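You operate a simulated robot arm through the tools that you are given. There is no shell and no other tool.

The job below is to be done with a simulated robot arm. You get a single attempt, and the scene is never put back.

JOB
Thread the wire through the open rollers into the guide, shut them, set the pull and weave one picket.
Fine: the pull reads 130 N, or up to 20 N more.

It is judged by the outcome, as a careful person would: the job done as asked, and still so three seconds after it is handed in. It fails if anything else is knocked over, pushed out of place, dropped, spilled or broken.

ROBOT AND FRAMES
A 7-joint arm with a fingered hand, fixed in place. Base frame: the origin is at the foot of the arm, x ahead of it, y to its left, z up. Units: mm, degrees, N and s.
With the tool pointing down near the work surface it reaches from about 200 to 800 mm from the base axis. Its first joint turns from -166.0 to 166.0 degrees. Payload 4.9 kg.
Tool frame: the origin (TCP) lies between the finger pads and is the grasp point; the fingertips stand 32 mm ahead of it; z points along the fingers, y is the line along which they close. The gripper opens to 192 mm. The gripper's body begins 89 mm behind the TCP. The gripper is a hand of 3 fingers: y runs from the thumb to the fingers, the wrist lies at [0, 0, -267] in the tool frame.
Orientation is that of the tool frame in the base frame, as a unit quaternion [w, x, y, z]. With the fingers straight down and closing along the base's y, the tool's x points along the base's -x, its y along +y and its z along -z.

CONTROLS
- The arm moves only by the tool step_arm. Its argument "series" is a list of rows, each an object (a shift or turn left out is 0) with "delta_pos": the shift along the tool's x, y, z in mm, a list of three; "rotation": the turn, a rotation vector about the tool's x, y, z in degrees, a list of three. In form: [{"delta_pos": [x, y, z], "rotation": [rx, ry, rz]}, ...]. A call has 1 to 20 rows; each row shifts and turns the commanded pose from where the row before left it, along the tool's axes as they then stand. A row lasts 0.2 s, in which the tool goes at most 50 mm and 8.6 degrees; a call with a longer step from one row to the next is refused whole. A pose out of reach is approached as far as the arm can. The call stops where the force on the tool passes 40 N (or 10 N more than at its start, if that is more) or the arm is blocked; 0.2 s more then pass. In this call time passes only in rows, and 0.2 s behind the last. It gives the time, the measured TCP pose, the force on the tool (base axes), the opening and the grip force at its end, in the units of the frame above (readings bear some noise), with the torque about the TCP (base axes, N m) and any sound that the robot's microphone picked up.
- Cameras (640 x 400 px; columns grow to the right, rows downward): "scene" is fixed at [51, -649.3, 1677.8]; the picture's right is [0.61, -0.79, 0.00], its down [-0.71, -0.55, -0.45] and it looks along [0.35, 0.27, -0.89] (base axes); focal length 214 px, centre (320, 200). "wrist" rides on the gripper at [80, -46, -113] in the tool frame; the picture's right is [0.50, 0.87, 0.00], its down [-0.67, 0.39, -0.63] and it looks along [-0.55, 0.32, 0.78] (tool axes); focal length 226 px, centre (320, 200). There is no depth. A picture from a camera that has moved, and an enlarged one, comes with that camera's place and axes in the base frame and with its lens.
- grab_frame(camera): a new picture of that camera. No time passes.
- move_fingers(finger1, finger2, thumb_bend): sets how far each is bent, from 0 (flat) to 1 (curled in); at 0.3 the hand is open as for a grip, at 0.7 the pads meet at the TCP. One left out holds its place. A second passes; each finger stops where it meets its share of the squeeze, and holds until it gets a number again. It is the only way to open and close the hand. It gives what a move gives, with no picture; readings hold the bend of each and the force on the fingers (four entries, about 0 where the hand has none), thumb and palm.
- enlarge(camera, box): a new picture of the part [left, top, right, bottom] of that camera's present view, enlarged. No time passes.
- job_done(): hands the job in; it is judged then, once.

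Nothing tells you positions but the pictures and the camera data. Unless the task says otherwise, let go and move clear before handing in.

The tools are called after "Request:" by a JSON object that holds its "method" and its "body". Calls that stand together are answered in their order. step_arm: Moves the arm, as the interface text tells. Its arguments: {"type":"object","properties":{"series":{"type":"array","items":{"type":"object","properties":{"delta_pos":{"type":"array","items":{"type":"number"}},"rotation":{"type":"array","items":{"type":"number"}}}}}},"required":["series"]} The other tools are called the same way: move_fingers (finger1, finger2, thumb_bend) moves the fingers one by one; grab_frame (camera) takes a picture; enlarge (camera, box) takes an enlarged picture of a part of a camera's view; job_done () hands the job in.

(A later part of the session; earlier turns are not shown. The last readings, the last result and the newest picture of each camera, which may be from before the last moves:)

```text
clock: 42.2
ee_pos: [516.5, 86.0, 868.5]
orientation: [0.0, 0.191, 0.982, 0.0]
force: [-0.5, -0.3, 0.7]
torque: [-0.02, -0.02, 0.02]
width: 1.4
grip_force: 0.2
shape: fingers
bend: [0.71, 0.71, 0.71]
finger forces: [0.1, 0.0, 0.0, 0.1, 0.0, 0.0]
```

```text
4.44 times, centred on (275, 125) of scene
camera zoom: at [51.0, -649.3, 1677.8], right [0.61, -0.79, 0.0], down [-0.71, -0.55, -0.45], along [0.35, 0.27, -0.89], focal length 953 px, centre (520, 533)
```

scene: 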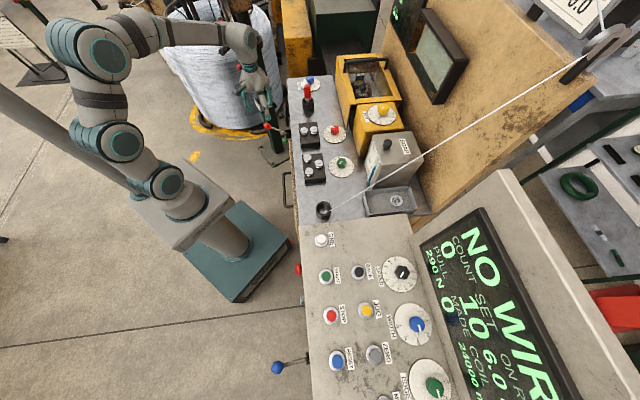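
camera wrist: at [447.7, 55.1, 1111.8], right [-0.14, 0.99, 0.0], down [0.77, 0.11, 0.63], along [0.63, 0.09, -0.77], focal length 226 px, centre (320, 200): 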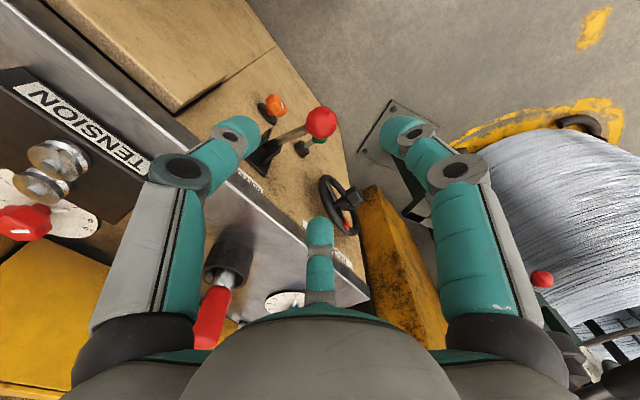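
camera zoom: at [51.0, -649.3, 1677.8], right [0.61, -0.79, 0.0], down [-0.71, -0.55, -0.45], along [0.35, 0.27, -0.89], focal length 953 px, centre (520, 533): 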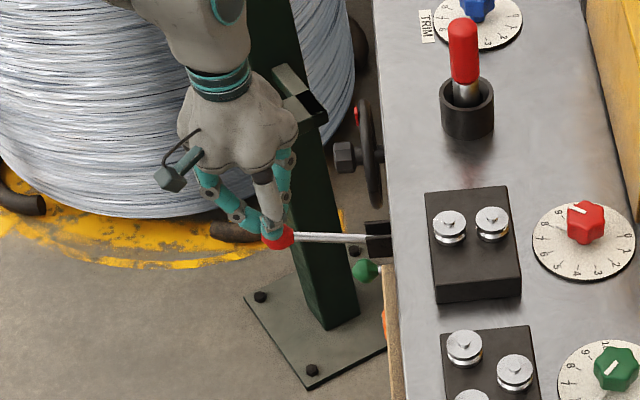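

Request:
{"method": "step_arm", "body": {"series": [{"delta_pos": [0.5, 0.2, 10]}, {"delta_pos": [0, 0, 10]}, {"delta_pos": [0, 0, 10]}, {"delta_pos": [0, 0, 10]}, {"delta_pos": [-0.5, -0.2, 10]}, {"delta_pos": [-1.5, -0.6, 10]}]}}

Request:
{"method": "enlarge", "body": {"camera": "wrist", "box": [220, 60, 420, 260]}}

Request:
{"method": "enlarge", "body": {"camera": "scene", "box": [230, 80, 320, 170]}}

```text
clock: 43.6
ee_pos: [517.4, 83.9, 809.4]
orientation: [0.0, 0.19, 0.982, 0.0]
force: [0.3, 0.8, 0.5]
torque: [-0.01, 0.03, -0.01]
width: 1.3
grip_force: 0.2
shape: fingers
bend: [0.71, 0.71, 0.71]
finger forces: [0.0, 0.1, 0.1, 0.1, 0.1, 0.0]
```

```text
2.00 times, centred on (320, 160) of wrist
camera zoom: at [426.6, 69.7, 922.0], right [-0.14, 0.99, 0.0], down [0.77, 0.11, 0.63], along [0.62, 0.09, -0.78], focal length 452 px, centre (320, 280)
```

zoom: 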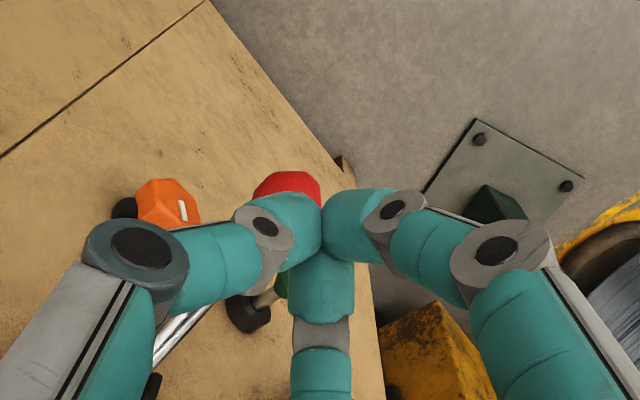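

```text
4.44 times, centred on (275, 125) of scene
camera zoom: at [51.0, -649.3, 1677.8], right [0.61, -0.79, 0.0], down [-0.71, -0.55, -0.45], along [0.35, 0.27, -0.89], focal length 953 px, centre (520, 533)
```

zoom: 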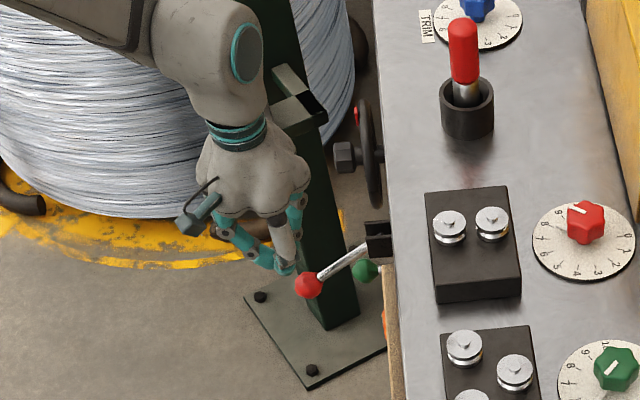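

The lever has swung well down past horizontal. I'll check whether it's at its end and what the display says.

Request:
{"method": "grab_frame", "body": {"camera": "scene"}}

Request:
{"method": "enlarge", "body": {"camera": "scene", "box": [280, 80, 350, 220]}}

Request:
{"method": "enlarge", "body": {"camera": "scene", "box": [260, 110, 320, 160]}}

```text
taken
```

scene: 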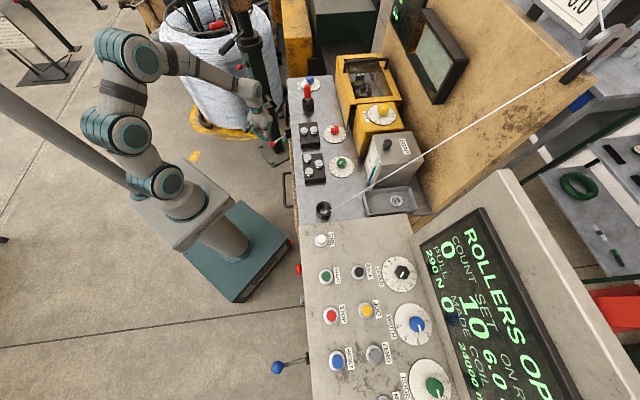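

```text
2.86 times, centred on (315, 150) of scene
camera zoom: at [51.0, -649.3, 1677.8], right [0.61, -0.79, 0.0], down [-0.71, -0.55, -0.45], along [0.35, 0.27, -0.89], focal length 613 px, centre (334, 343)
```

zoom: 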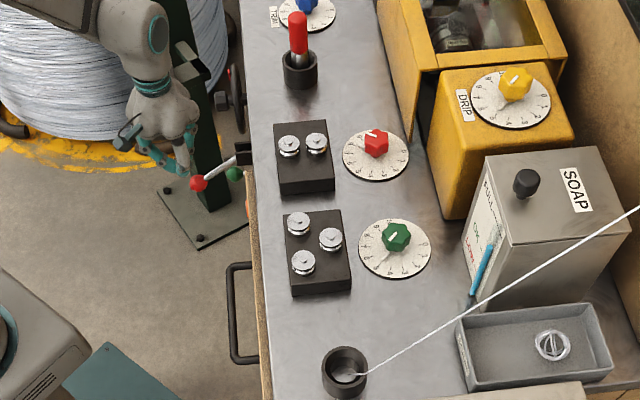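

```text
8.00 times, centred on (290, 135) of scene
camera zoom: at [51.0, -649.3, 1677.8], right [0.61, -0.79, 0.0], down [-0.71, -0.55, -0.45], along [0.35, 0.27, -0.89], focal length 1716 px, centre (560, 720)
```

zoom: 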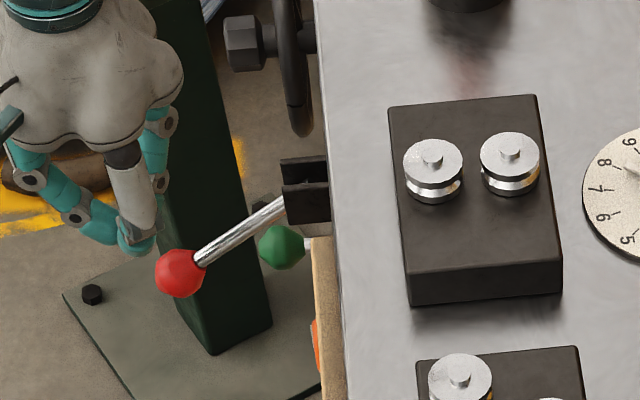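

The display now reads ROLLERS OPEN, so the plug counts as wire in the guide. The lever seems to have dropped ahead of the hand; I'll follow inward and press to find its end stop.

Request:
{"method": "step_arm", "body": {"series": [{"delta_pos": [-7, -3, 0]}, {"delta_pos": [-7, -3, 0]}, {"delta_pos": [0, 0, 8]}, {"delta_pos": [0, 0, 8]}, {"delta_pos": [0, 0, 6]}, {"delta_pos": [0, 0, 6]}]}}

Request:
{"method": "enlarge", "body": {"camera": "scene", "box": [260, 110, 320, 160]}}

Request:
{"method": "enlarge", "body": {"camera": "wrist", "box": [220, 60, 420, 260]}}

Request:
{"method": "enlarge", "body": {"camera": "scene", "box": [420, 210, 600, 400]}}

```text
clock: 45.0
ee_pos: [530.3, 73.1, 781.8]
orientation: [-0.001, 0.191, 0.982, 0.0]
force: [1.1, 0.8, -0.7]
torque: [0.03, 0.01, 0.0]
width: 1.5
grip_force: 0.0
shape: fingers
bend: [0.71, 0.71, 0.71]
finger forces: [0.0, 0.0, 0.1, 0.0, 0.0, 0.0]
```

```text
8.00 times, centred on (290, 135) of scene
camera zoom: at [51.0, -649.3, 1677.8], right [0.61, -0.79, 0.0], down [-0.71, -0.55, -0.45], along [0.35, 0.27, -0.89], focal length 1716 px, centre (560, 720)
```

zoom: 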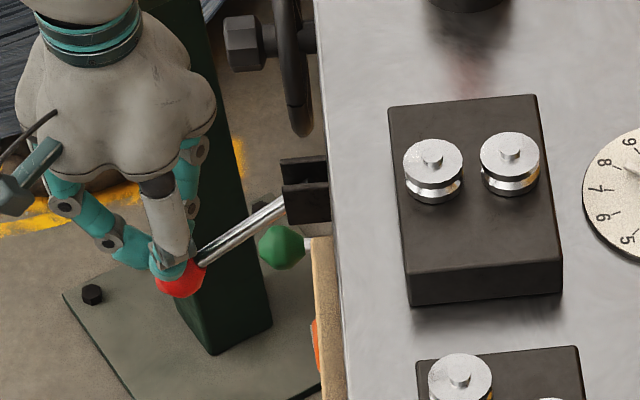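

```text
2.00 times, centred on (320, 160) of wrist
camera zoom: at [438.0, 59.3, 894.6], right [-0.14, 0.99, 0.0], down [0.77, 0.11, 0.63], along [0.63, 0.09, -0.78], focal length 452 px, centre (320, 280)
```

zoom: 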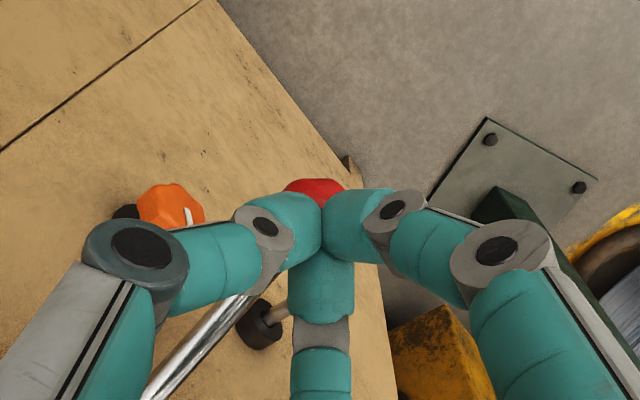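

```text
2.11 times, centred on (510, 305) of scene
camera zoom: at [51.0, -649.3, 1677.8], right [0.61, -0.79, 0.0], down [-0.71, -0.55, -0.45], along [0.35, 0.27, -0.89], focal length 452 px, centre (-80, -21)
```

zoom: 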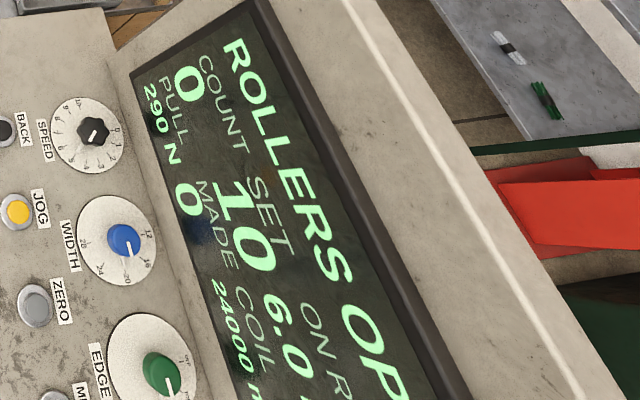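

Request:
{"method": "step_arm", "body": {"series": [{"delta_pos": [0, 0, 4]}, {"delta_pos": [0, 0, 4]}, {"delta_pos": [0, 0, 4]}]}}

Request:
{"method": "enlarge", "body": {"camera": "scene", "box": [260, 110, 320, 160]}}

Request:
{"method": "grab_frame", "body": {"camera": "scene"}}

```text
clock: 45.7
ee_pos: [533.4, 74.9, 777.8]
orientation: [0.004, 0.189, 0.982, 0.001]
force: [-7.7, -1.4, 13.3]
torque: [-0.15, 0.2, -0.09]
width: 2.6
grip_force: 14.8
shape: fingers
bend: [0.71, 0.73, 0.71]
finger forces: [0.0, 18.4, 0.1, 0.0, 11.6, 0.0]
stopped in row 3: the force on the tool passed its limit at 48 N (the readings are from after the stop); the commanded pose is now the measured one
```

```text
8.00 times, centred on (290, 135) of scene
camera zoom: at [51.0, -649.3, 1677.8], right [0.61, -0.79, 0.0], down [-0.71, -0.55, -0.45], along [0.35, 0.27, -0.89], focal length 1716 px, centre (560, 720)
```

zoom: 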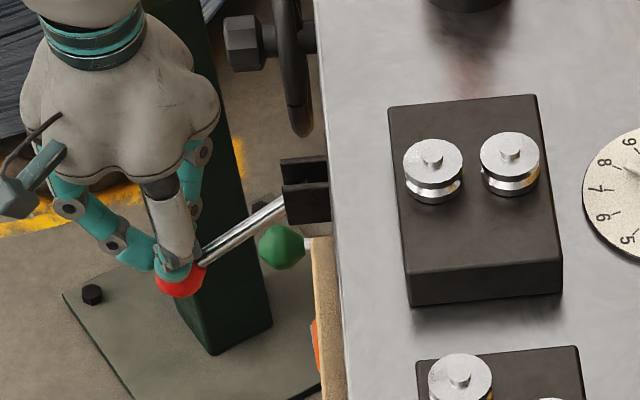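

```text
taken
```

scene: 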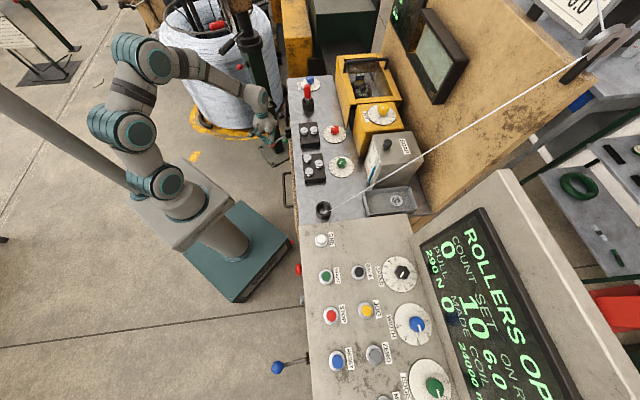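

The lever is at its lower stop and the display says ROLLERS OPEN, so lever-down is open and it was actually shut (up) at the start. To do the job properly I'll re-thread the plug through the rollers now that they are open, then shut them; first back to the plug.

Request:
{"method": "step_arm", "body": {"series": [{"delta_pos": [0, 0, -20]}, {"delta_pos": [0, 0, -45]}, {"delta_pos": [0, 0, -45]}, {"delta_pos": [0, 0, -45]}, {"delta_pos": [0, 0, -45]}, {"delta_pos": [0, 0, -45]}, {"delta_pos": [0, 0, -45]}, {"delta_pos": [0, 0, -42]}, {"delta_pos": [-39.8, -3.58, 0]}, {"delta_pos": [-39.8, -3.58, 0]}, {"delta_pos": [-39.8, -3.58, 0]}, {"delta_pos": [-39.8, -3.58, 0]}, {"delta_pos": [-39.8, -3.58, 0]}, {"delta_pos": [-39.8, -3.58, 0]}]}}

Request:
{"method": "move_fingers", "body": {"finger1": 0.5, "finger2": 0.5, "thumb_bend": 0.5}}

Request:
{"method": "grab_frame", "body": {"camera": "scene"}}

Request:
{"method": "enlarge", "body": {"camera": "wrist", "box": [220, 60, 420, 260]}}

```text
clock: 48.7
ee_pos: [743.7, -36.3, 1099.7]
orientation: [-0.005, 0.19, 0.982, 0.001]
force: [0.5, -0.4, -6.6]
torque: [0.01, 0.08, -0.01]
width: 2.2
grip_force: 0.0
shape: fingers
bend: [0.71, 0.71, 0.71]
finger forces: [0.0, 0.1, 0.0, 0.0, 0.0, 0.0]
```

```text
clock: 49.7
ee_pos: [745.7, -35.0, 1109.0]
orientation: [0.003, 0.19, 0.982, 0.001]
force: [-0.2, 0.3, 0.4]
torque: [0.04, 0.0, 0.01]
width: 83.6
grip_force: 0.1
shape: fingers
bend: [0.5, 0.5, 0.5]
finger forces: [0.0, 0.0, 0.0, 0.0, 0.0, 0.0]
```

```text
taken
```

scene: 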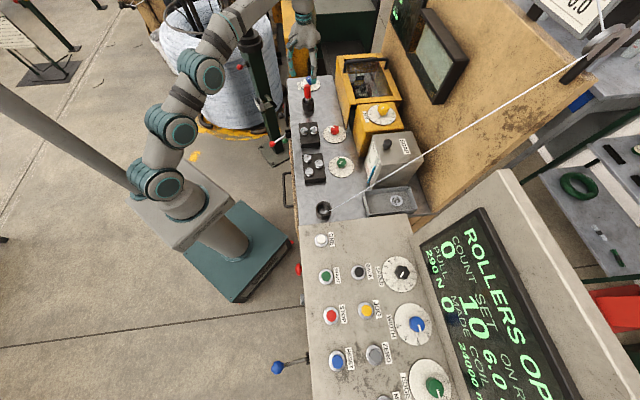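

```text
2.00 times, centred on (320, 160) of wrist
camera zoom: at [652.9, -50.2, 1221.6], right [-0.14, 0.99, 0.0], down [0.76, 0.11, 0.64], along [0.63, 0.09, -0.77], focal length 452 px, centre (320, 280)
```

zoom: 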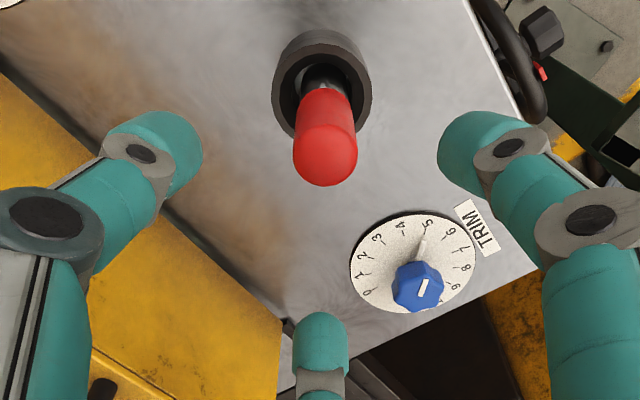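

The lever stays down and the display still reads ROLLERS OPEN. I'll grip the plug again.

Request:
{"method": "step_arm", "body": {"series": [{"delta_pos": [0, 0, 30]}, {"delta_pos": [0, 0, 30]}, {"delta_pos": [0, 0, 20]}, {"delta_pos": [0, 0, 20]}, {"delta_pos": [0, 0, 18]}]}}

Request:
{"method": "enlarge", "body": {"camera": "wrist", "box": [220, 60, 420, 260]}}

Request:
{"method": "move_fingers", "body": {"finger1": 0.7, "finger2": 0.7, "thumb_bend": 0.7}}

Request:
{"method": "enlarge", "body": {"camera": "wrist", "box": [220, 60, 420, 260]}}

```text
clock: 50.9
ee_pos: [744.8, -36.0, 990.9]
orientation: [0.003, 0.19, 0.982, 0.001]
force: [-1.1, -0.4, 1.0]
torque: [0.0, -0.02, 0.0]
width: 83.9
grip_force: 0.0
shape: fingers
bend: [0.5, 0.5, 0.5]
finger forces: [0.0, 0.0, 0.0, 0.1, 0.0, 0.0]
```

```text
2.00 times, centred on (320, 160) of wrist
camera zoom: at [652.7, -49.9, 1103.3], right [-0.14, 0.99, 0.0], down [0.76, 0.11, 0.64], along [0.63, 0.09, -0.77], focal length 452 px, centre (320, 280)
```

zoom: 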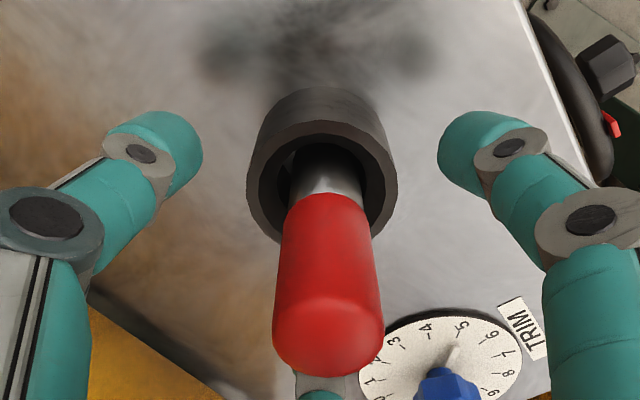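

```text
clock: 51.9
ee_pos: [744.9, -35.9, 990.2]
orientation: [0.003, 0.19, 0.982, 0.001]
force: [0.7, -0.8, 0.0]
torque: [0.04, -0.01, 0.0]
width: 24.0
grip_force: 11.9
shape: fingers
bend: [0.64, 0.64, 0.66]
finger forces: [7.7, 7.5, 0.0, 0.0, 8.5, 0.0]
```

```text
2.00 times, centred on (320, 160) of wrist
camera zoom: at [652.7, -49.9, 1103.3], right [-0.14, 0.99, 0.0], down [0.76, 0.11, 0.64], along [0.63, 0.09, -0.77], focal length 452 px, centre (320, 280)
```

zoom: 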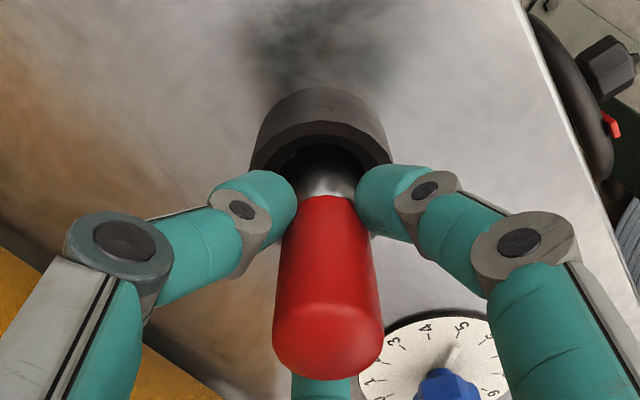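

Gripped again. I'll lift the plug clear and see what the display says with it out.

Request:
{"method": "step_arm", "body": {"series": [{"delta_pos": [0, 0, -15]}, {"delta_pos": [0, 0, -20]}, {"delta_pos": [0, 0, -25]}, {"delta_pos": [0, 0, -30]}, {"delta_pos": [0, 0, -20]}]}}

Request:
{"method": "grab_frame", "body": {"camera": "scene"}}

Request:
{"method": "enlarge", "body": {"camera": "scene", "box": [270, 60, 360, 160]}}

```text
clock: 53.1
ee_pos: [742.7, -35.7, 1099.1]
orientation: [0.003, 0.19, 0.982, 0.001]
force: [-0.6, -0.2, -1.4]
torque: [0.02, -0.01, 0.0]
width: 23.8
grip_force: 12.0
shape: fingers
bend: [0.64, 0.64, 0.66]
finger forces: [7.4, 7.2, 0.0, 0.0, 8.3, 0.1]
```

```text
taken
```

scene: 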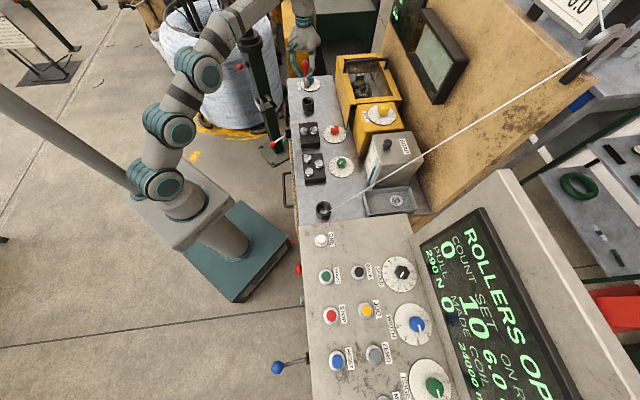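

```text
4.00 times, centred on (315, 110) of scene
camera zoom: at [51.0, -649.3, 1677.8], right [0.61, -0.79, 0.0], down [-0.71, -0.55, -0.45], along [0.35, 0.27, -0.89], focal length 858 px, centre (340, 560)
```

zoom: 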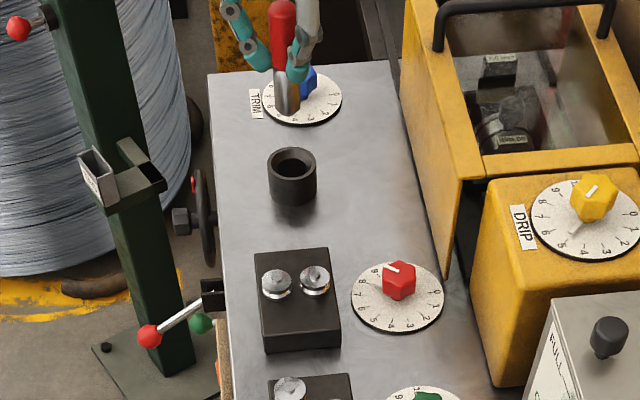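

The message stays ROLLERS OPEN with the plug out, so that message just has priority and the wire must be threaded again now. I'll bring the plug back upstream of the straightener.

Request:
{"method": "step_arm", "body": {"series": [{"rotation": [0.134, 0.334, 0]}, {"delta_pos": [18.5, -41, 0]}, {"delta_pos": [18.5, -41, 0]}, {"delta_pos": [18.5, -41, 0]}, {"delta_pos": [18.5, -41, 0]}, {"delta_pos": [18.5, -41, 0]}, {"delta_pos": [18.5, -41, 0]}, {"delta_pos": [18.5, -41, 0]}, {"delta_pos": [18.5, -41, 0]}, {"delta_pos": [18.5, -41, 0]}, {"delta_pos": [18.5, -41, 0]}, {"delta_pos": [18.5, -41, 0]}, {"delta_pos": [18.5, -41, 0]}]}}

Request:
{"method": "grab_frame", "body": {"camera": "wrist"}}

Request:
{"method": "grab_frame", "body": {"camera": "scene"}}

```text
clock: 55.9
ee_pos: [354.9, -408.8, 1099.1]
orientation: [0.0, 0.19, 0.982, 0.001]
force: [0.5, -0.6, -1.5]
torque: [-0.02, 0.0, -0.01]
width: 23.8
grip_force: 11.5
shape: fingers
bend: [0.64, 0.64, 0.66]
finger forces: [7.3, 7.4, 0.0, 0.0, 8.3, 0.1]
```

```text
taken
camera wrist: at [262.6, -422.9, 1213.8], right [-0.14, 0.99, 0.0], down [0.77, 0.11, 0.63], along [0.63, 0.09, -0.77], focal length 226 px, centre (320, 200)
```

wrist: 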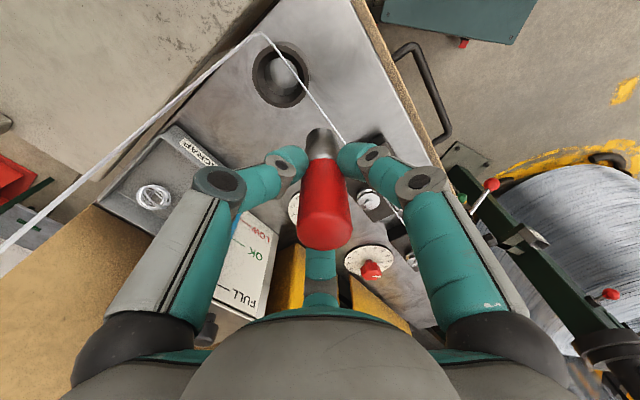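

```text
taken
```

scene: 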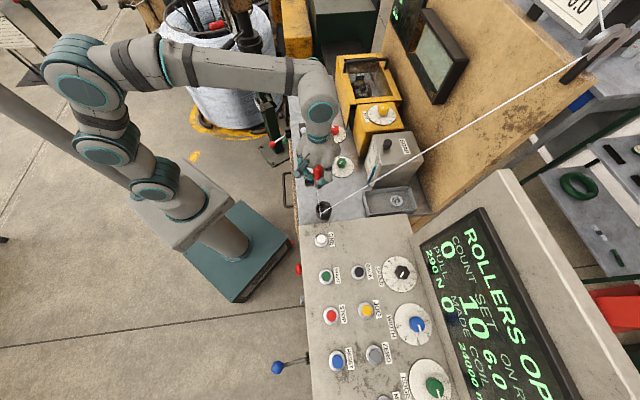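

In this view the wire now runs on past the holder's rim along the rollers — it seems to have been drawn through. I'll zoom in to see exactly where it goes.

Request:
{"method": "enlarge", "body": {"camera": "wrist", "box": [240, 10, 440, 280]}}

Request:
{"method": "enlarge", "body": {"camera": "scene", "box": [290, 80, 350, 220]}}

Request:
{"method": "enlarge", "body": {"camera": "scene", "box": [290, 90, 340, 150]}}

```text
1.48 times, centred on (340, 145) of wrist
camera zoom: at [262.6, -422.9, 1213.8], right [-0.14, 0.99, 0.0], down [0.77, 0.11, 0.63], along [0.63, 0.09, -0.77], focal length 335 px, centre (290, 282)
```

zoom: 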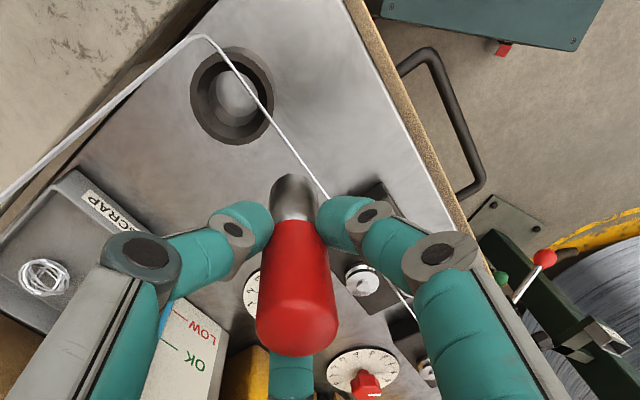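

```text
2.86 times, centred on (320, 150) of scene
camera zoom: at [51.0, -649.3, 1677.8], right [0.61, -0.79, 0.0], down [-0.71, -0.55, -0.45], along [0.35, 0.27, -0.89], focal length 613 px, centre (320, 343)
```

zoom: 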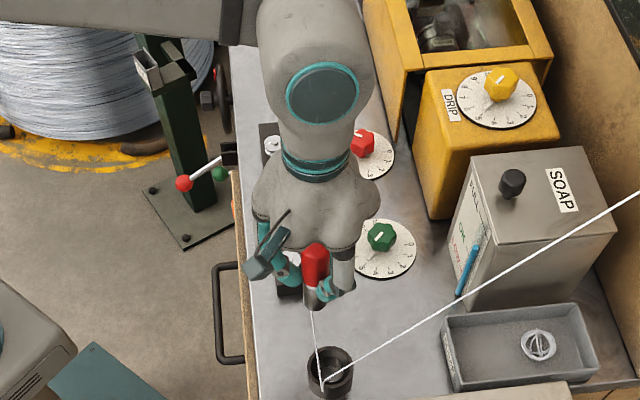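

```text
6.67 times, centred on (315, 120) of scene
camera zoom: at [51.0, -649.3, 1677.8], right [0.61, -0.79, 0.0], down [-0.71, -0.55, -0.45], along [0.35, 0.27, -0.89], focal length 1430 px, centre (353, 733)
```

zoom: 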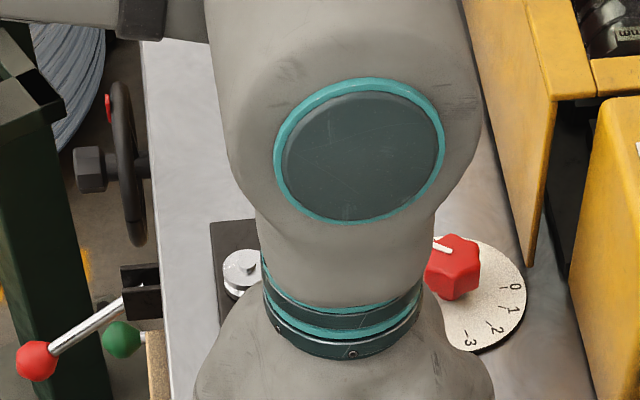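

The wire is now drawn through the rollers, apparently because the plug passed them while open. I'll complete a proper forward pass along the gap to the guide.

Request:
{"method": "step_arm", "body": {"series": [{"delta_pos": [-10.3, 37, 0]}, {"delta_pos": [0, 0, 25]}, {"delta_pos": [0, 0, 20]}, {"delta_pos": [-9.81, 23.0, 0]}]}}

Request:
{"method": "enlarge", "body": {"camera": "wrist", "box": [240, 10, 440, 280]}}

Request:
{"method": "enlarge", "body": {"camera": "scene", "box": [290, 140, 350, 220]}}

```text
clock: 56.9
ee_pos: [395.8, -361.1, 1055.9]
orientation: [0.0, 0.191, 0.982, 0.001]
force: [-0.2, -0.4, -2.4]
torque: [-0.02, -0.01, -0.02]
width: 23.7
grip_force: 11.2
shape: fingers
bend: [0.64, 0.64, 0.66]
finger forces: [7.3, 7.4, 0.1, 0.0, 8.3, 0.1]
```

```text
1.48 times, centred on (340, 145) of wrist
camera zoom: at [304.0, -374.4, 1168.4], right [-0.14, 0.99, 0.0], down [0.77, 0.11, 0.63], along [0.63, 0.09, -0.78], focal length 335 px, centre (290, 282)
```

zoom: 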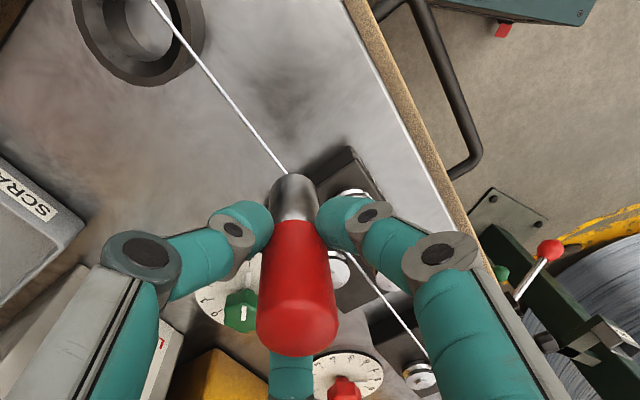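

```text
5.00 times, centred on (320, 180) of scene
camera zoom: at [51.0, -649.3, 1677.8], right [0.61, -0.79, 0.0], down [-0.71, -0.55, -0.45], along [0.35, 0.27, -0.89], focal length 1072 px, centre (320, 300)
```

zoom: 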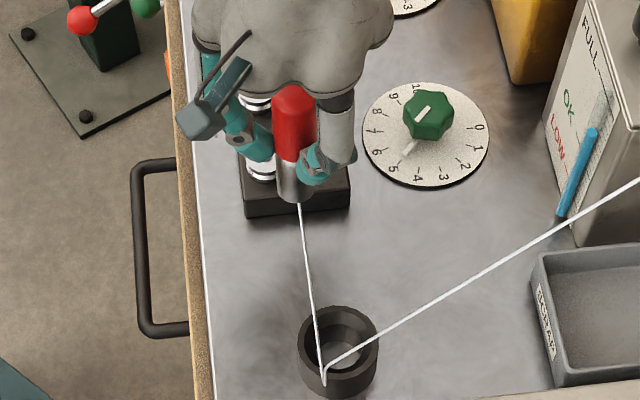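

The wire runs straight between the rollers now. I continue forward to the guide.

Request:
{"method": "step_arm", "body": {"series": [{"delta_pos": [-9.81, 23.0, 0]}, {"delta_pos": [-9.81, 23.0, 0]}, {"delta_pos": [-9.81, 23.0, 0]}, {"delta_pos": [-9.81, 23.0, 0]}, {"delta_pos": [-9.81, 23.0, 0]}, {"delta_pos": [-9.81, 23.0, 0]}, {"delta_pos": [-9.81, 23.0, 0]}, {"delta_pos": [-9.81, 23.0, 0]}, {"delta_pos": [-9.81, 23.0, 0]}, {"delta_pos": [-9.81, 23.0, 0]}, {"delta_pos": [-9.81, 23.0, 0]}, {"delta_pos": [-9.81, 23.0, 0]}, {"delta_pos": [-9.81, 23.0, 0]}, {"delta_pos": [-9.81, 23.0, 0]}, {"delta_pos": [-9.81, 23.0, -15]}]}}

Request:
{"method": "grab_frame", "body": {"camera": "wrist"}}

Request:
{"method": "enlarge", "body": {"camera": "scene", "box": [280, 80, 350, 220]}}

```text
clock: 60.1
ee_pos: [660.5, -95.0, 1071.8]
orientation: [0.0, 0.19, 0.982, 0.001]
force: [-0.2, 0.0, -2.0]
torque: [-0.04, 0.02, -0.01]
width: 23.9
grip_force: 11.5
shape: fingers
bend: [0.64, 0.64, 0.66]
finger forces: [7.2, 7.4, 0.1, 0.0, 8.2, 0.0]
```

```text
taken
camera wrist: at [569.2, -109.5, 1183.9], right [-0.14, 0.99, 0.0], down [0.77, 0.11, 0.63], along [0.63, 0.09, -0.78], focal length 226 px, centre (320, 200)
```

wrist: 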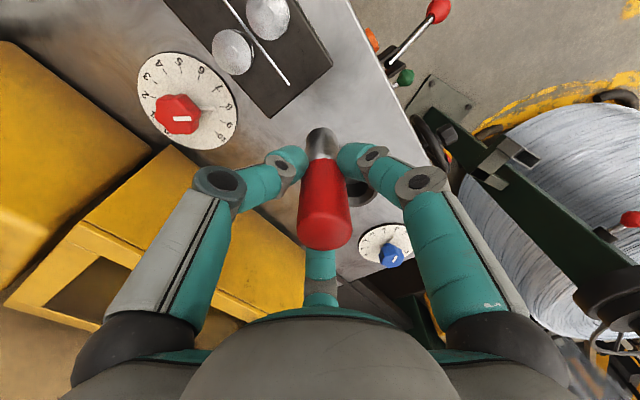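

```text
2.86 times, centred on (315, 150) of scene
camera zoom: at [51.0, -649.3, 1677.8], right [0.61, -0.79, 0.0], down [-0.71, -0.55, -0.45], along [0.35, 0.27, -0.89], focal length 613 px, centre (334, 343)
```

zoom: 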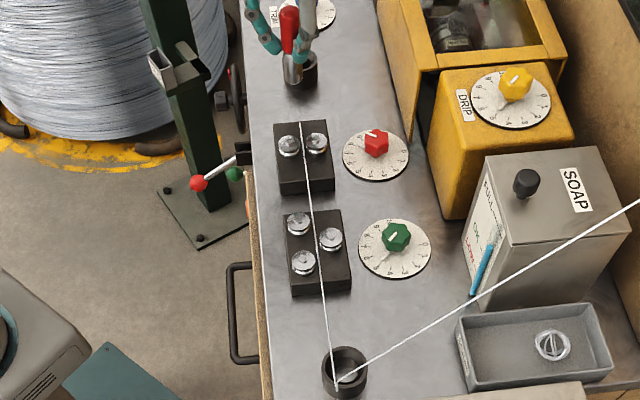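

The wire now threads cleanly between all the rollers and ends just past the tension block. I'll move above the guide and dock the plug again.

Request:
{"method": "step_arm", "body": {"series": [{"delta_pos": [-14.1, 21.6, -6]}, {"delta_pos": [-14.1, 21.6, -6]}, {"delta_pos": [-14.1, 21.6, -6]}, {"delta_pos": [-14.1, 21.6, -6]}, {"delta_pos": [0, 0, 10]}, {"delta_pos": [0, 0, 10]}, {"delta_pos": [0, 0, 10]}]}}

Request:
{"method": "enlarge", "body": {"camera": "wrist", "box": [220, 60, 420, 260]}}

Request:
{"method": "enlarge", "body": {"camera": "scene", "box": [284, 78, 332, 108]}}

```text
clock: 61.7
ee_pos: [745.6, -36.2, 1066.3]
orientation: [0.0, 0.19, 0.982, 0.001]
force: [-0.1, -0.4, -1.6]
torque: [0.02, -0.04, 0.0]
width: 23.5
grip_force: 11.1
shape: fingers
bend: [0.64, 0.64, 0.66]
finger forces: [7.2, 7.4, 0.0, 0.0, 8.3, 0.1]
```

```text
2.00 times, centred on (320, 160) of wrist
camera zoom: at [653.9, -50.8, 1178.8], right [-0.14, 0.99, 0.0], down [0.77, 0.11, 0.63], along [0.63, 0.09, -0.77], focal length 452 px, centre (320, 280)
```

zoom: 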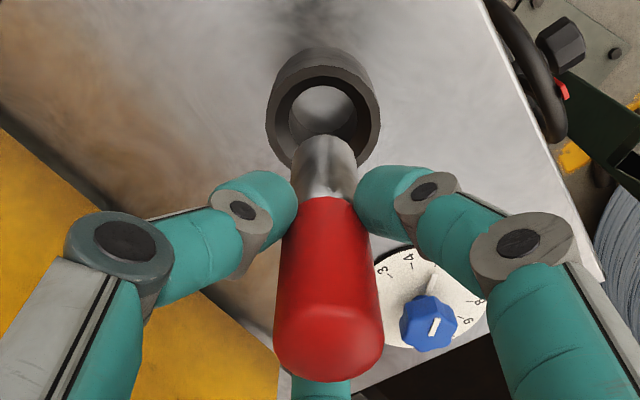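

```text
13.33 times, centred on (308, 93) of scene
camera zoom: at [51.0, -649.3, 1677.8], right [0.61, -0.79, 0.0], down [-0.71, -0.55, -0.45], along [0.35, 0.27, -0.89], focal length 2860 px, centre (480, 1627)
```

zoom: 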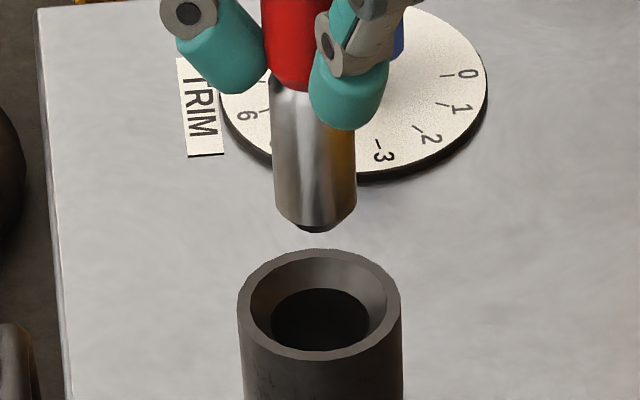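

Request:
{"method": "step_arm", "body": {"series": [{"delta_pos": [0, 0, 12]}, {"delta_pos": [0, 0, 12]}, {"delta_pos": [0, 0, 12]}, {"delta_pos": [0, 0, 10]}, {"delta_pos": [0, 0, 10]}, {"delta_pos": [0, 0, 8]}, {"delta_pos": [0, 0, 6]}, {"delta_pos": [0, 0, 4]}, {"delta_pos": [0, 0, 3]}]}}

Request:
{"method": "enlarge", "body": {"camera": "scene", "box": [280, 80, 350, 220]}}

Request:
{"method": "grab_frame", "body": {"camera": "scene"}}

```text
clock: 63.7
ee_pos: [744.6, -38.1, 990.6]
orientation: [0.002, 0.19, 0.982, 0.001]
force: [-1.2, 0.5, 7.8]
torque: [0.04, 0.0, -0.01]
width: 23.2
grip_force: 12.6
shape: fingers
bend: [0.64, 0.64, 0.66]
finger forces: [8.4, 7.5, 0.1, 0.0, 9.6, 0.0]
```

```text
2.86 times, centred on (315, 150) of scene
camera zoom: at [51.0, -649.3, 1677.8], right [0.61, -0.79, 0.0], down [-0.71, -0.55, -0.45], along [0.35, 0.27, -0.89], focal length 613 px, centre (334, 343)
```

zoom: 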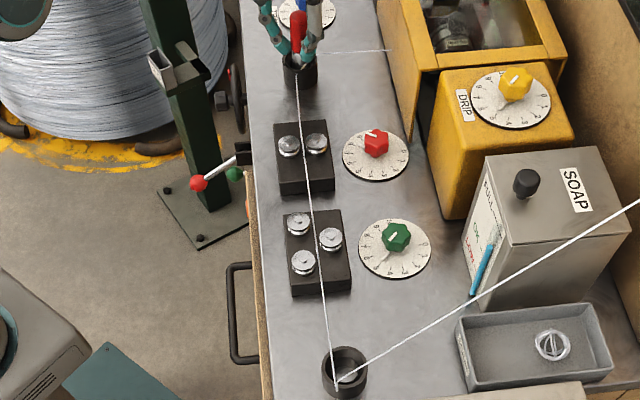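

```text
taken
```

scene: 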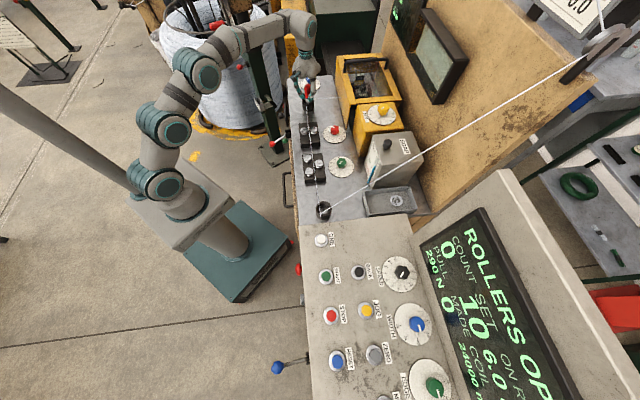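

The wire now runs through the rollers into the guide and on into the weaving box. I'll release the plug and lift clear.

Request:
{"method": "step_arm", "body": {"series": [{"delta_pos": [0, 0, -2]}]}}

Request:
{"method": "move_fingers", "body": {"finger1": 0.5, "finger2": 0.5, "thumb_bend": 0.5}}

Request:
{"method": "step_arm", "body": {"series": [{"delta_pos": [0, 0, -30]}, {"delta_pos": [0, 0, -45]}, {"delta_pos": [0, 0, -45]}]}}

Request:
{"method": "enlarge", "body": {"camera": "scene", "box": [280, 80, 350, 220]}}

Request:
{"method": "enlarge", "body": {"camera": "wrist", "box": [220, 60, 420, 260]}}

```text
clock: 64.1
ee_pos: [744.4, -36.9, 990.6]
orientation: [0.0, 0.19, 0.982, 0.002]
force: [-0.3, 0.1, 4.9]
torque: [0.02, 0.01, 0.03]
width: 23.3
grip_force: 12.2
shape: fingers
bend: [0.64, 0.64, 0.66]
finger forces: [8.0, 7.7, 0.1, 0.0, 9.3, 0.0]
```

```text
clock: 65.1
ee_pos: [744.8, -36.3, 989.9]
orientation: [0.0, 0.19, 0.982, 0.0]
force: [-0.8, -0.1, 0.2]
torque: [0.01, 0.01, 0.03]
width: 83.7
grip_force: 0.1
shape: fingers
bend: [0.5, 0.5, 0.5]
finger forces: [0.0, 0.0, 0.0, 0.0, 0.0, 0.0]
```

```text
clock: 65.9
ee_pos: [745.8, -36.8, 1110.8]
orientation: [0.0, 0.19, 0.982, 0.0]
force: [-0.1, 0.4, -0.4]
torque: [0.02, 0.0, 0.01]
width: 83.9
grip_force: 0.0
shape: fingers
bend: [0.5, 0.5, 0.5]
finger forces: [0.0, 0.0, 0.0, 0.0, 0.1, 0.1]
```

```text
2.86 times, centred on (315, 150) of scene
camera zoom: at [51.0, -649.3, 1677.8], right [0.61, -0.79, 0.0], down [-0.71, -0.55, -0.45], along [0.35, 0.27, -0.89], focal length 613 px, centre (334, 343)
```

zoom: 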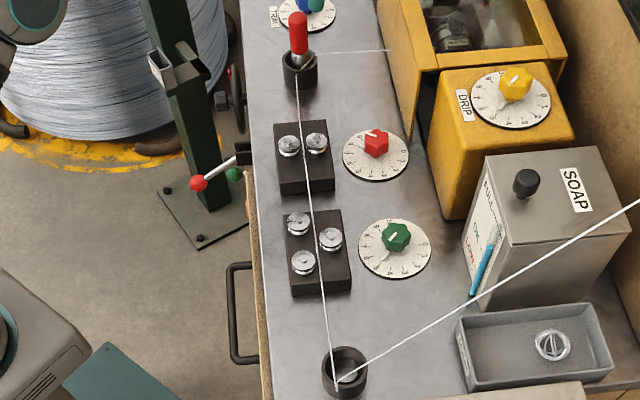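

```text
2.00 times, centred on (320, 160) of wrist
camera zoom: at [654.0, -50.8, 1223.2], right [-0.14, 0.99, 0.0], down [0.77, 0.11, 0.63], along [0.62, 0.09, -0.78], focal length 452 px, centre (320, 280)
```

zoom: 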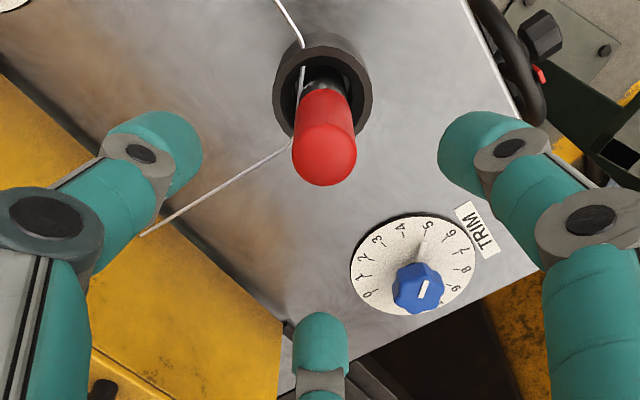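

Threading is done: the wire passes the rollers, enters the guide, and continues into the box. Now I'll shut the rollers by lifting the lever: move above the knob, tilt the hand 15° outward for clearance, and descend partway.

Request:
{"method": "step_arm", "body": {"series": [{"delta_pos": [39.1, 3.1, 0]}, {"delta_pos": [39.1, 3.1, 0]}, {"delta_pos": [39.1, 3.1, 0]}, {"delta_pos": [39.1, 3.1, 0]}, {"delta_pos": [39.1, 3.1, 0]}, {"delta_pos": [39.1, 3.1, 0]}, {"rotation": [2.94, -6.9, 0]}, {"rotation": [2.94, -6.9, 0]}, {"delta_pos": [10.2, 4.4, 41.5]}, {"delta_pos": [10.2, 4.4, 41.5]}, {"delta_pos": [10.2, 4.4, 41.5]}, {"delta_pos": [10.2, 4.4, 41.5]}, {"delta_pos": [10.2, 4.4, 41.5]}]}}

Request:
{"method": "grab_frame", "body": {"camera": "wrist"}}

Request:
{"method": "enlarge", "body": {"camera": "scene", "box": [230, 80, 320, 170]}}

```text
clock: 68.7
ee_pos: [534.9, 69.3, 895.4]
orientation: [0.108, 0.188, 0.974, -0.072]
force: [0.0, -0.3, 0.3]
torque: [0.01, 0.05, -0.02]
width: 83.6
grip_force: 0.1
shape: fingers
bend: [0.5, 0.5, 0.5]
finger forces: [0.1, 0.0, 0.0, 0.0, 0.0, 0.0]
```

```text
taken
camera wrist: at [424.2, 73.9, 990.7], right [-0.12, 0.97, -0.21], down [0.64, 0.23, 0.73], along [0.76, -0.04, -0.65], focal length 226 px, centre (320, 200)
```

wrist: 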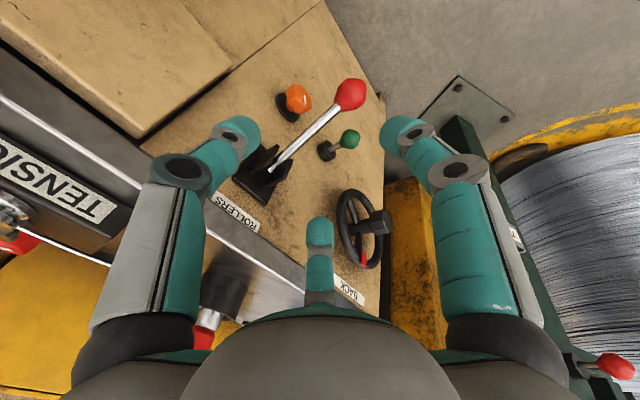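

```text
4.44 times, centred on (275, 125) of scene
camera zoom: at [51.0, -649.3, 1677.8], right [0.61, -0.79, 0.0], down [-0.71, -0.55, -0.45], along [0.35, 0.27, -0.89], focal length 953 px, centre (520, 533)
```

zoom: 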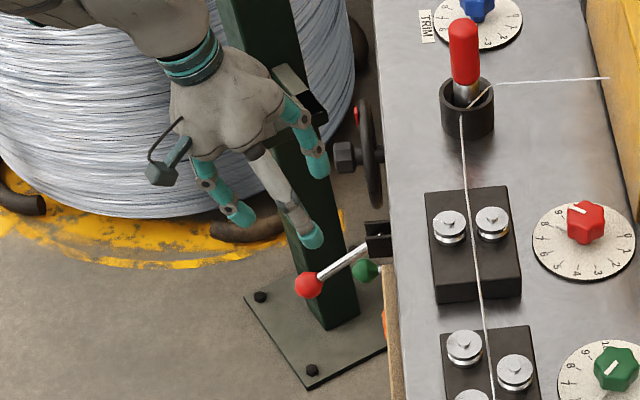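

Request:
{"method": "step_arm", "body": {"series": [{"delta_pos": [8.1, 3.5, 39]}, {"delta_pos": [9.52, 4.06, 38.6]}, {"delta_pos": [7.1, 3.0, 29]}]}}

Request:
{"method": "enlarge", "body": {"camera": "wrist", "box": [220, 60, 420, 260]}}

Request:
{"method": "enlarge", "body": {"camera": "scene", "box": [230, 80, 320, 170]}}

```text
clock: 69.5
ee_pos: [535.1, 67.6, 785.8]
orientation: [0.108, 0.188, 0.974, -0.071]
force: [-0.2, -0.6, -0.5]
torque: [-0.03, 0.02, 0.02]
width: 83.9
grip_force: 0.0
shape: fingers
bend: [0.5, 0.5, 0.5]
finger forces: [0.0, 0.0, 0.0, 0.0, 0.1, 0.0]
```

```text
2.00 times, centred on (320, 160) of wrist
camera zoom: at [424.6, 73.5, 880.8], right [-0.12, 0.97, -0.21], down [0.64, 0.23, 0.73], along [0.76, -0.04, -0.65], focal length 452 px, centre (320, 280)
```

zoom: 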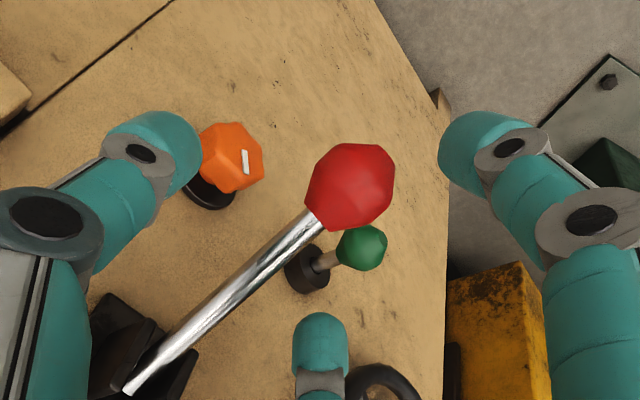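

```text
4.44 times, centred on (275, 125) of scene
camera zoom: at [51.0, -649.3, 1677.8], right [0.61, -0.79, 0.0], down [-0.71, -0.55, -0.45], along [0.35, 0.27, -0.89], focal length 953 px, centre (520, 533)
```

zoom: 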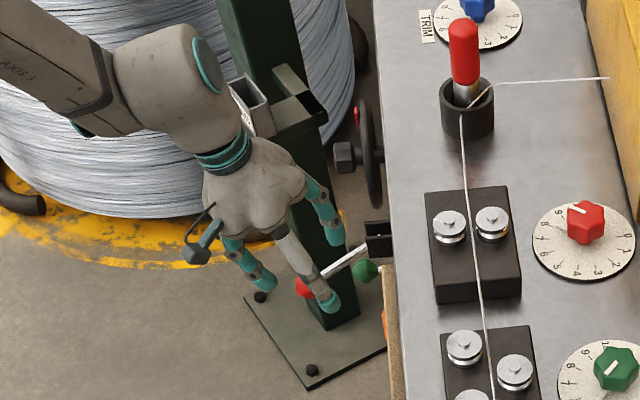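

Request:
{"method": "step_arm", "body": {"series": [{"delta_pos": [3.63, 2.67, 17.2]}, {"delta_pos": [3.63, 2.67, 17.2]}, {"delta_pos": [3.63, 2.67, 17.2]}]}}

Request:
{"method": "enlarge", "body": {"camera": "wrist", "box": [220, 60, 420, 260]}}

Request:
{"method": "enlarge", "body": {"camera": "scene", "box": [230, 80, 320, 170]}}

```text
clock: 70.3
ee_pos: [537.2, 70.8, 732.3]
orientation: [0.108, 0.188, 0.973, -0.073]
force: [0.3, 0.1, 0.2]
torque: [-0.01, 0.01, 0.02]
width: 84.1
grip_force: 0.1
shape: fingers
bend: [0.5, 0.5, 0.5]
finger forces: [0.0, 0.0, 0.0, 0.1, 0.1, 0.1]
```

```text
2.00 times, centred on (320, 160) of wrist
camera zoom: at [427.9, 75.1, 827.4], right [-0.12, 0.97, -0.21], down [0.64, 0.23, 0.73], along [0.76, -0.04, -0.65], focal length 452 px, centre (320, 280)
```

zoom: 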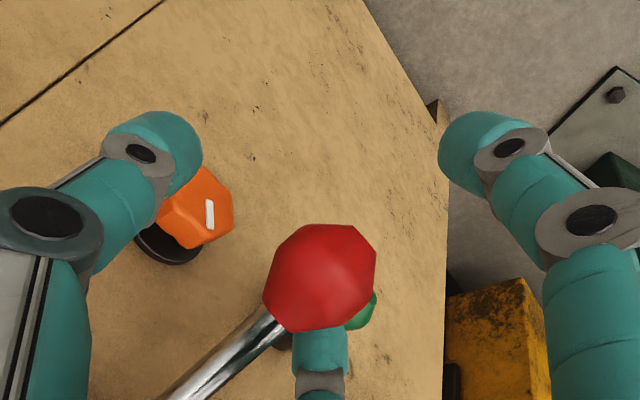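

```text
4.44 times, centred on (275, 125) of scene
camera zoom: at [51.0, -649.3, 1677.8], right [0.61, -0.79, 0.0], down [-0.71, -0.55, -0.45], along [0.35, 0.27, -0.89], focal length 953 px, centre (520, 533)
```

zoom: 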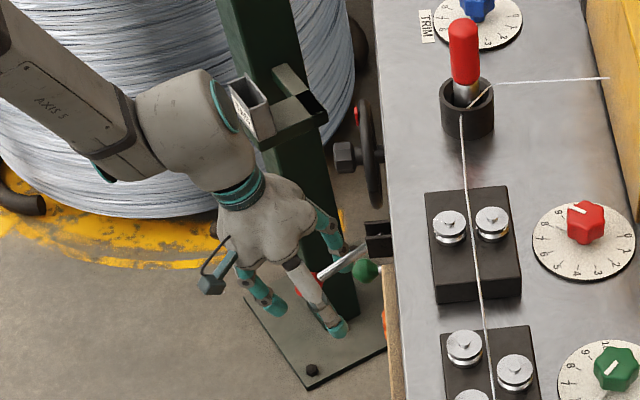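

The knob sits exactly at the grasp point. I close around it.

Request:
{"method": "move_fingers", "body": {"finger1": 0.7, "finger2": 0.7, "thumb_bend": 0.7}}

Request:
{"method": "enlarge", "body": {"camera": "wrist", "box": [220, 60, 420, 260]}}

```text
clock: 71.3
ee_pos: [538.1, 69.1, 733.1]
orientation: [0.108, 0.188, 0.973, -0.072]
force: [0.0, -2.2, -3.5]
torque: [-0.04, 0.01, 0.01]
width: 10.7
grip_force: 4.6
shape: fingers
bend: [0.67, 0.69, 0.68]
finger forces: [3.2, 1.4, 0.0, 0.0, 4.3, 0.0]
```

```text
2.00 times, centred on (320, 160) of wrist
camera zoom: at [427.5, 74.9, 827.4], right [-0.12, 0.97, -0.21], down [0.64, 0.24, 0.73], along [0.76, -0.04, -0.65], focal length 452 px, centre (320, 280)
```

zoom: 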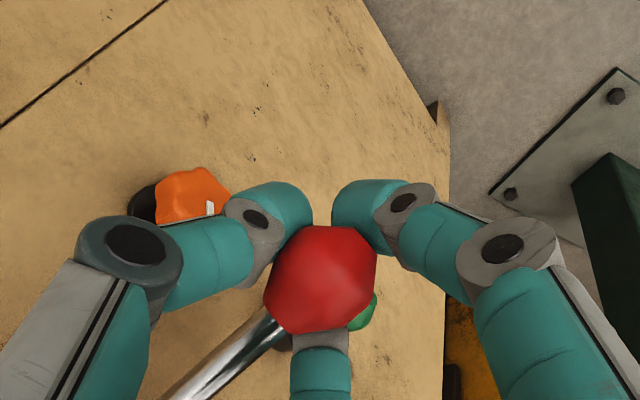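

Request:
{"method": "step_arm", "body": {"series": [{"delta_pos": [2.64, 1.12, -9.98]}, {"delta_pos": [2.64, 1.12, -9.98]}, {"delta_pos": [0.98, 0.42, -10.3]}, {"delta_pos": [0.98, 0.42, -10.3]}]}}

Request:
{"method": "enlarge", "body": {"camera": "wrist", "box": [220, 60, 420, 260]}}

Request:
{"method": "enlarge", "body": {"camera": "scene", "box": [230, 80, 320, 170]}}

```text
clock: 72.3
ee_pos: [526.0, 82.0, 770.1]
orientation: [0.109, 0.188, 0.973, -0.071]
force: [-2.1, -1.2, -4.2]
torque: [0.04, 0.05, 0.0]
width: 8.6
grip_force: 2.8
shape: fingers
bend: [0.68, 0.69, 0.69]
finger forces: [1.7, 1.1, 0.0, 0.0, 3.3, 0.0]
```

```text
2.00 times, centred on (320, 160) of wrist
camera zoom: at [415.1, 87.5, 864.7], right [-0.12, 0.97, -0.21], down [0.64, 0.23, 0.73], along [0.76, -0.04, -0.65], focal length 452 px, centre (320, 280)
```

zoom: 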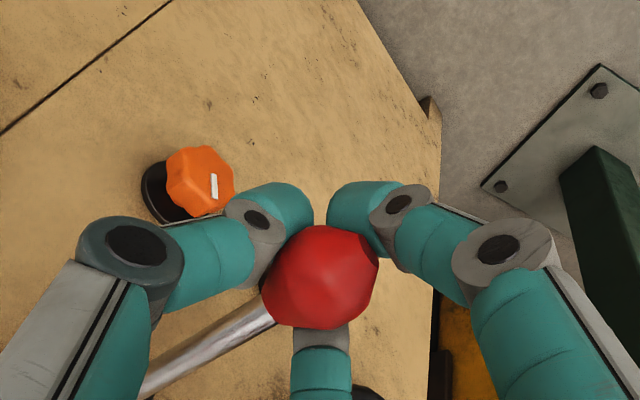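

```text
4.44 times, centred on (275, 125) of scene
camera zoom: at [51.0, -649.3, 1677.8], right [0.61, -0.79, 0.0], down [-0.71, -0.55, -0.45], along [0.35, 0.27, -0.89], focal length 953 px, centre (520, 533)
```

zoom: 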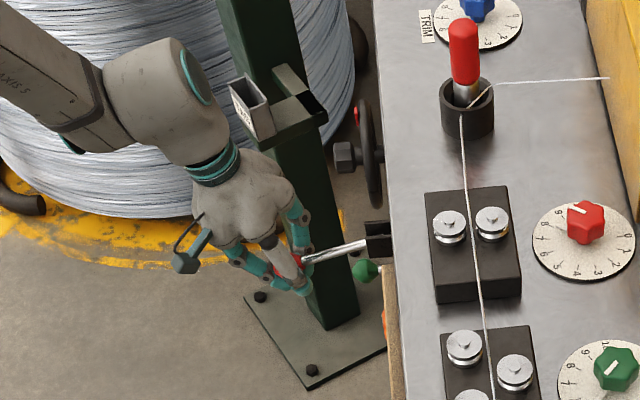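

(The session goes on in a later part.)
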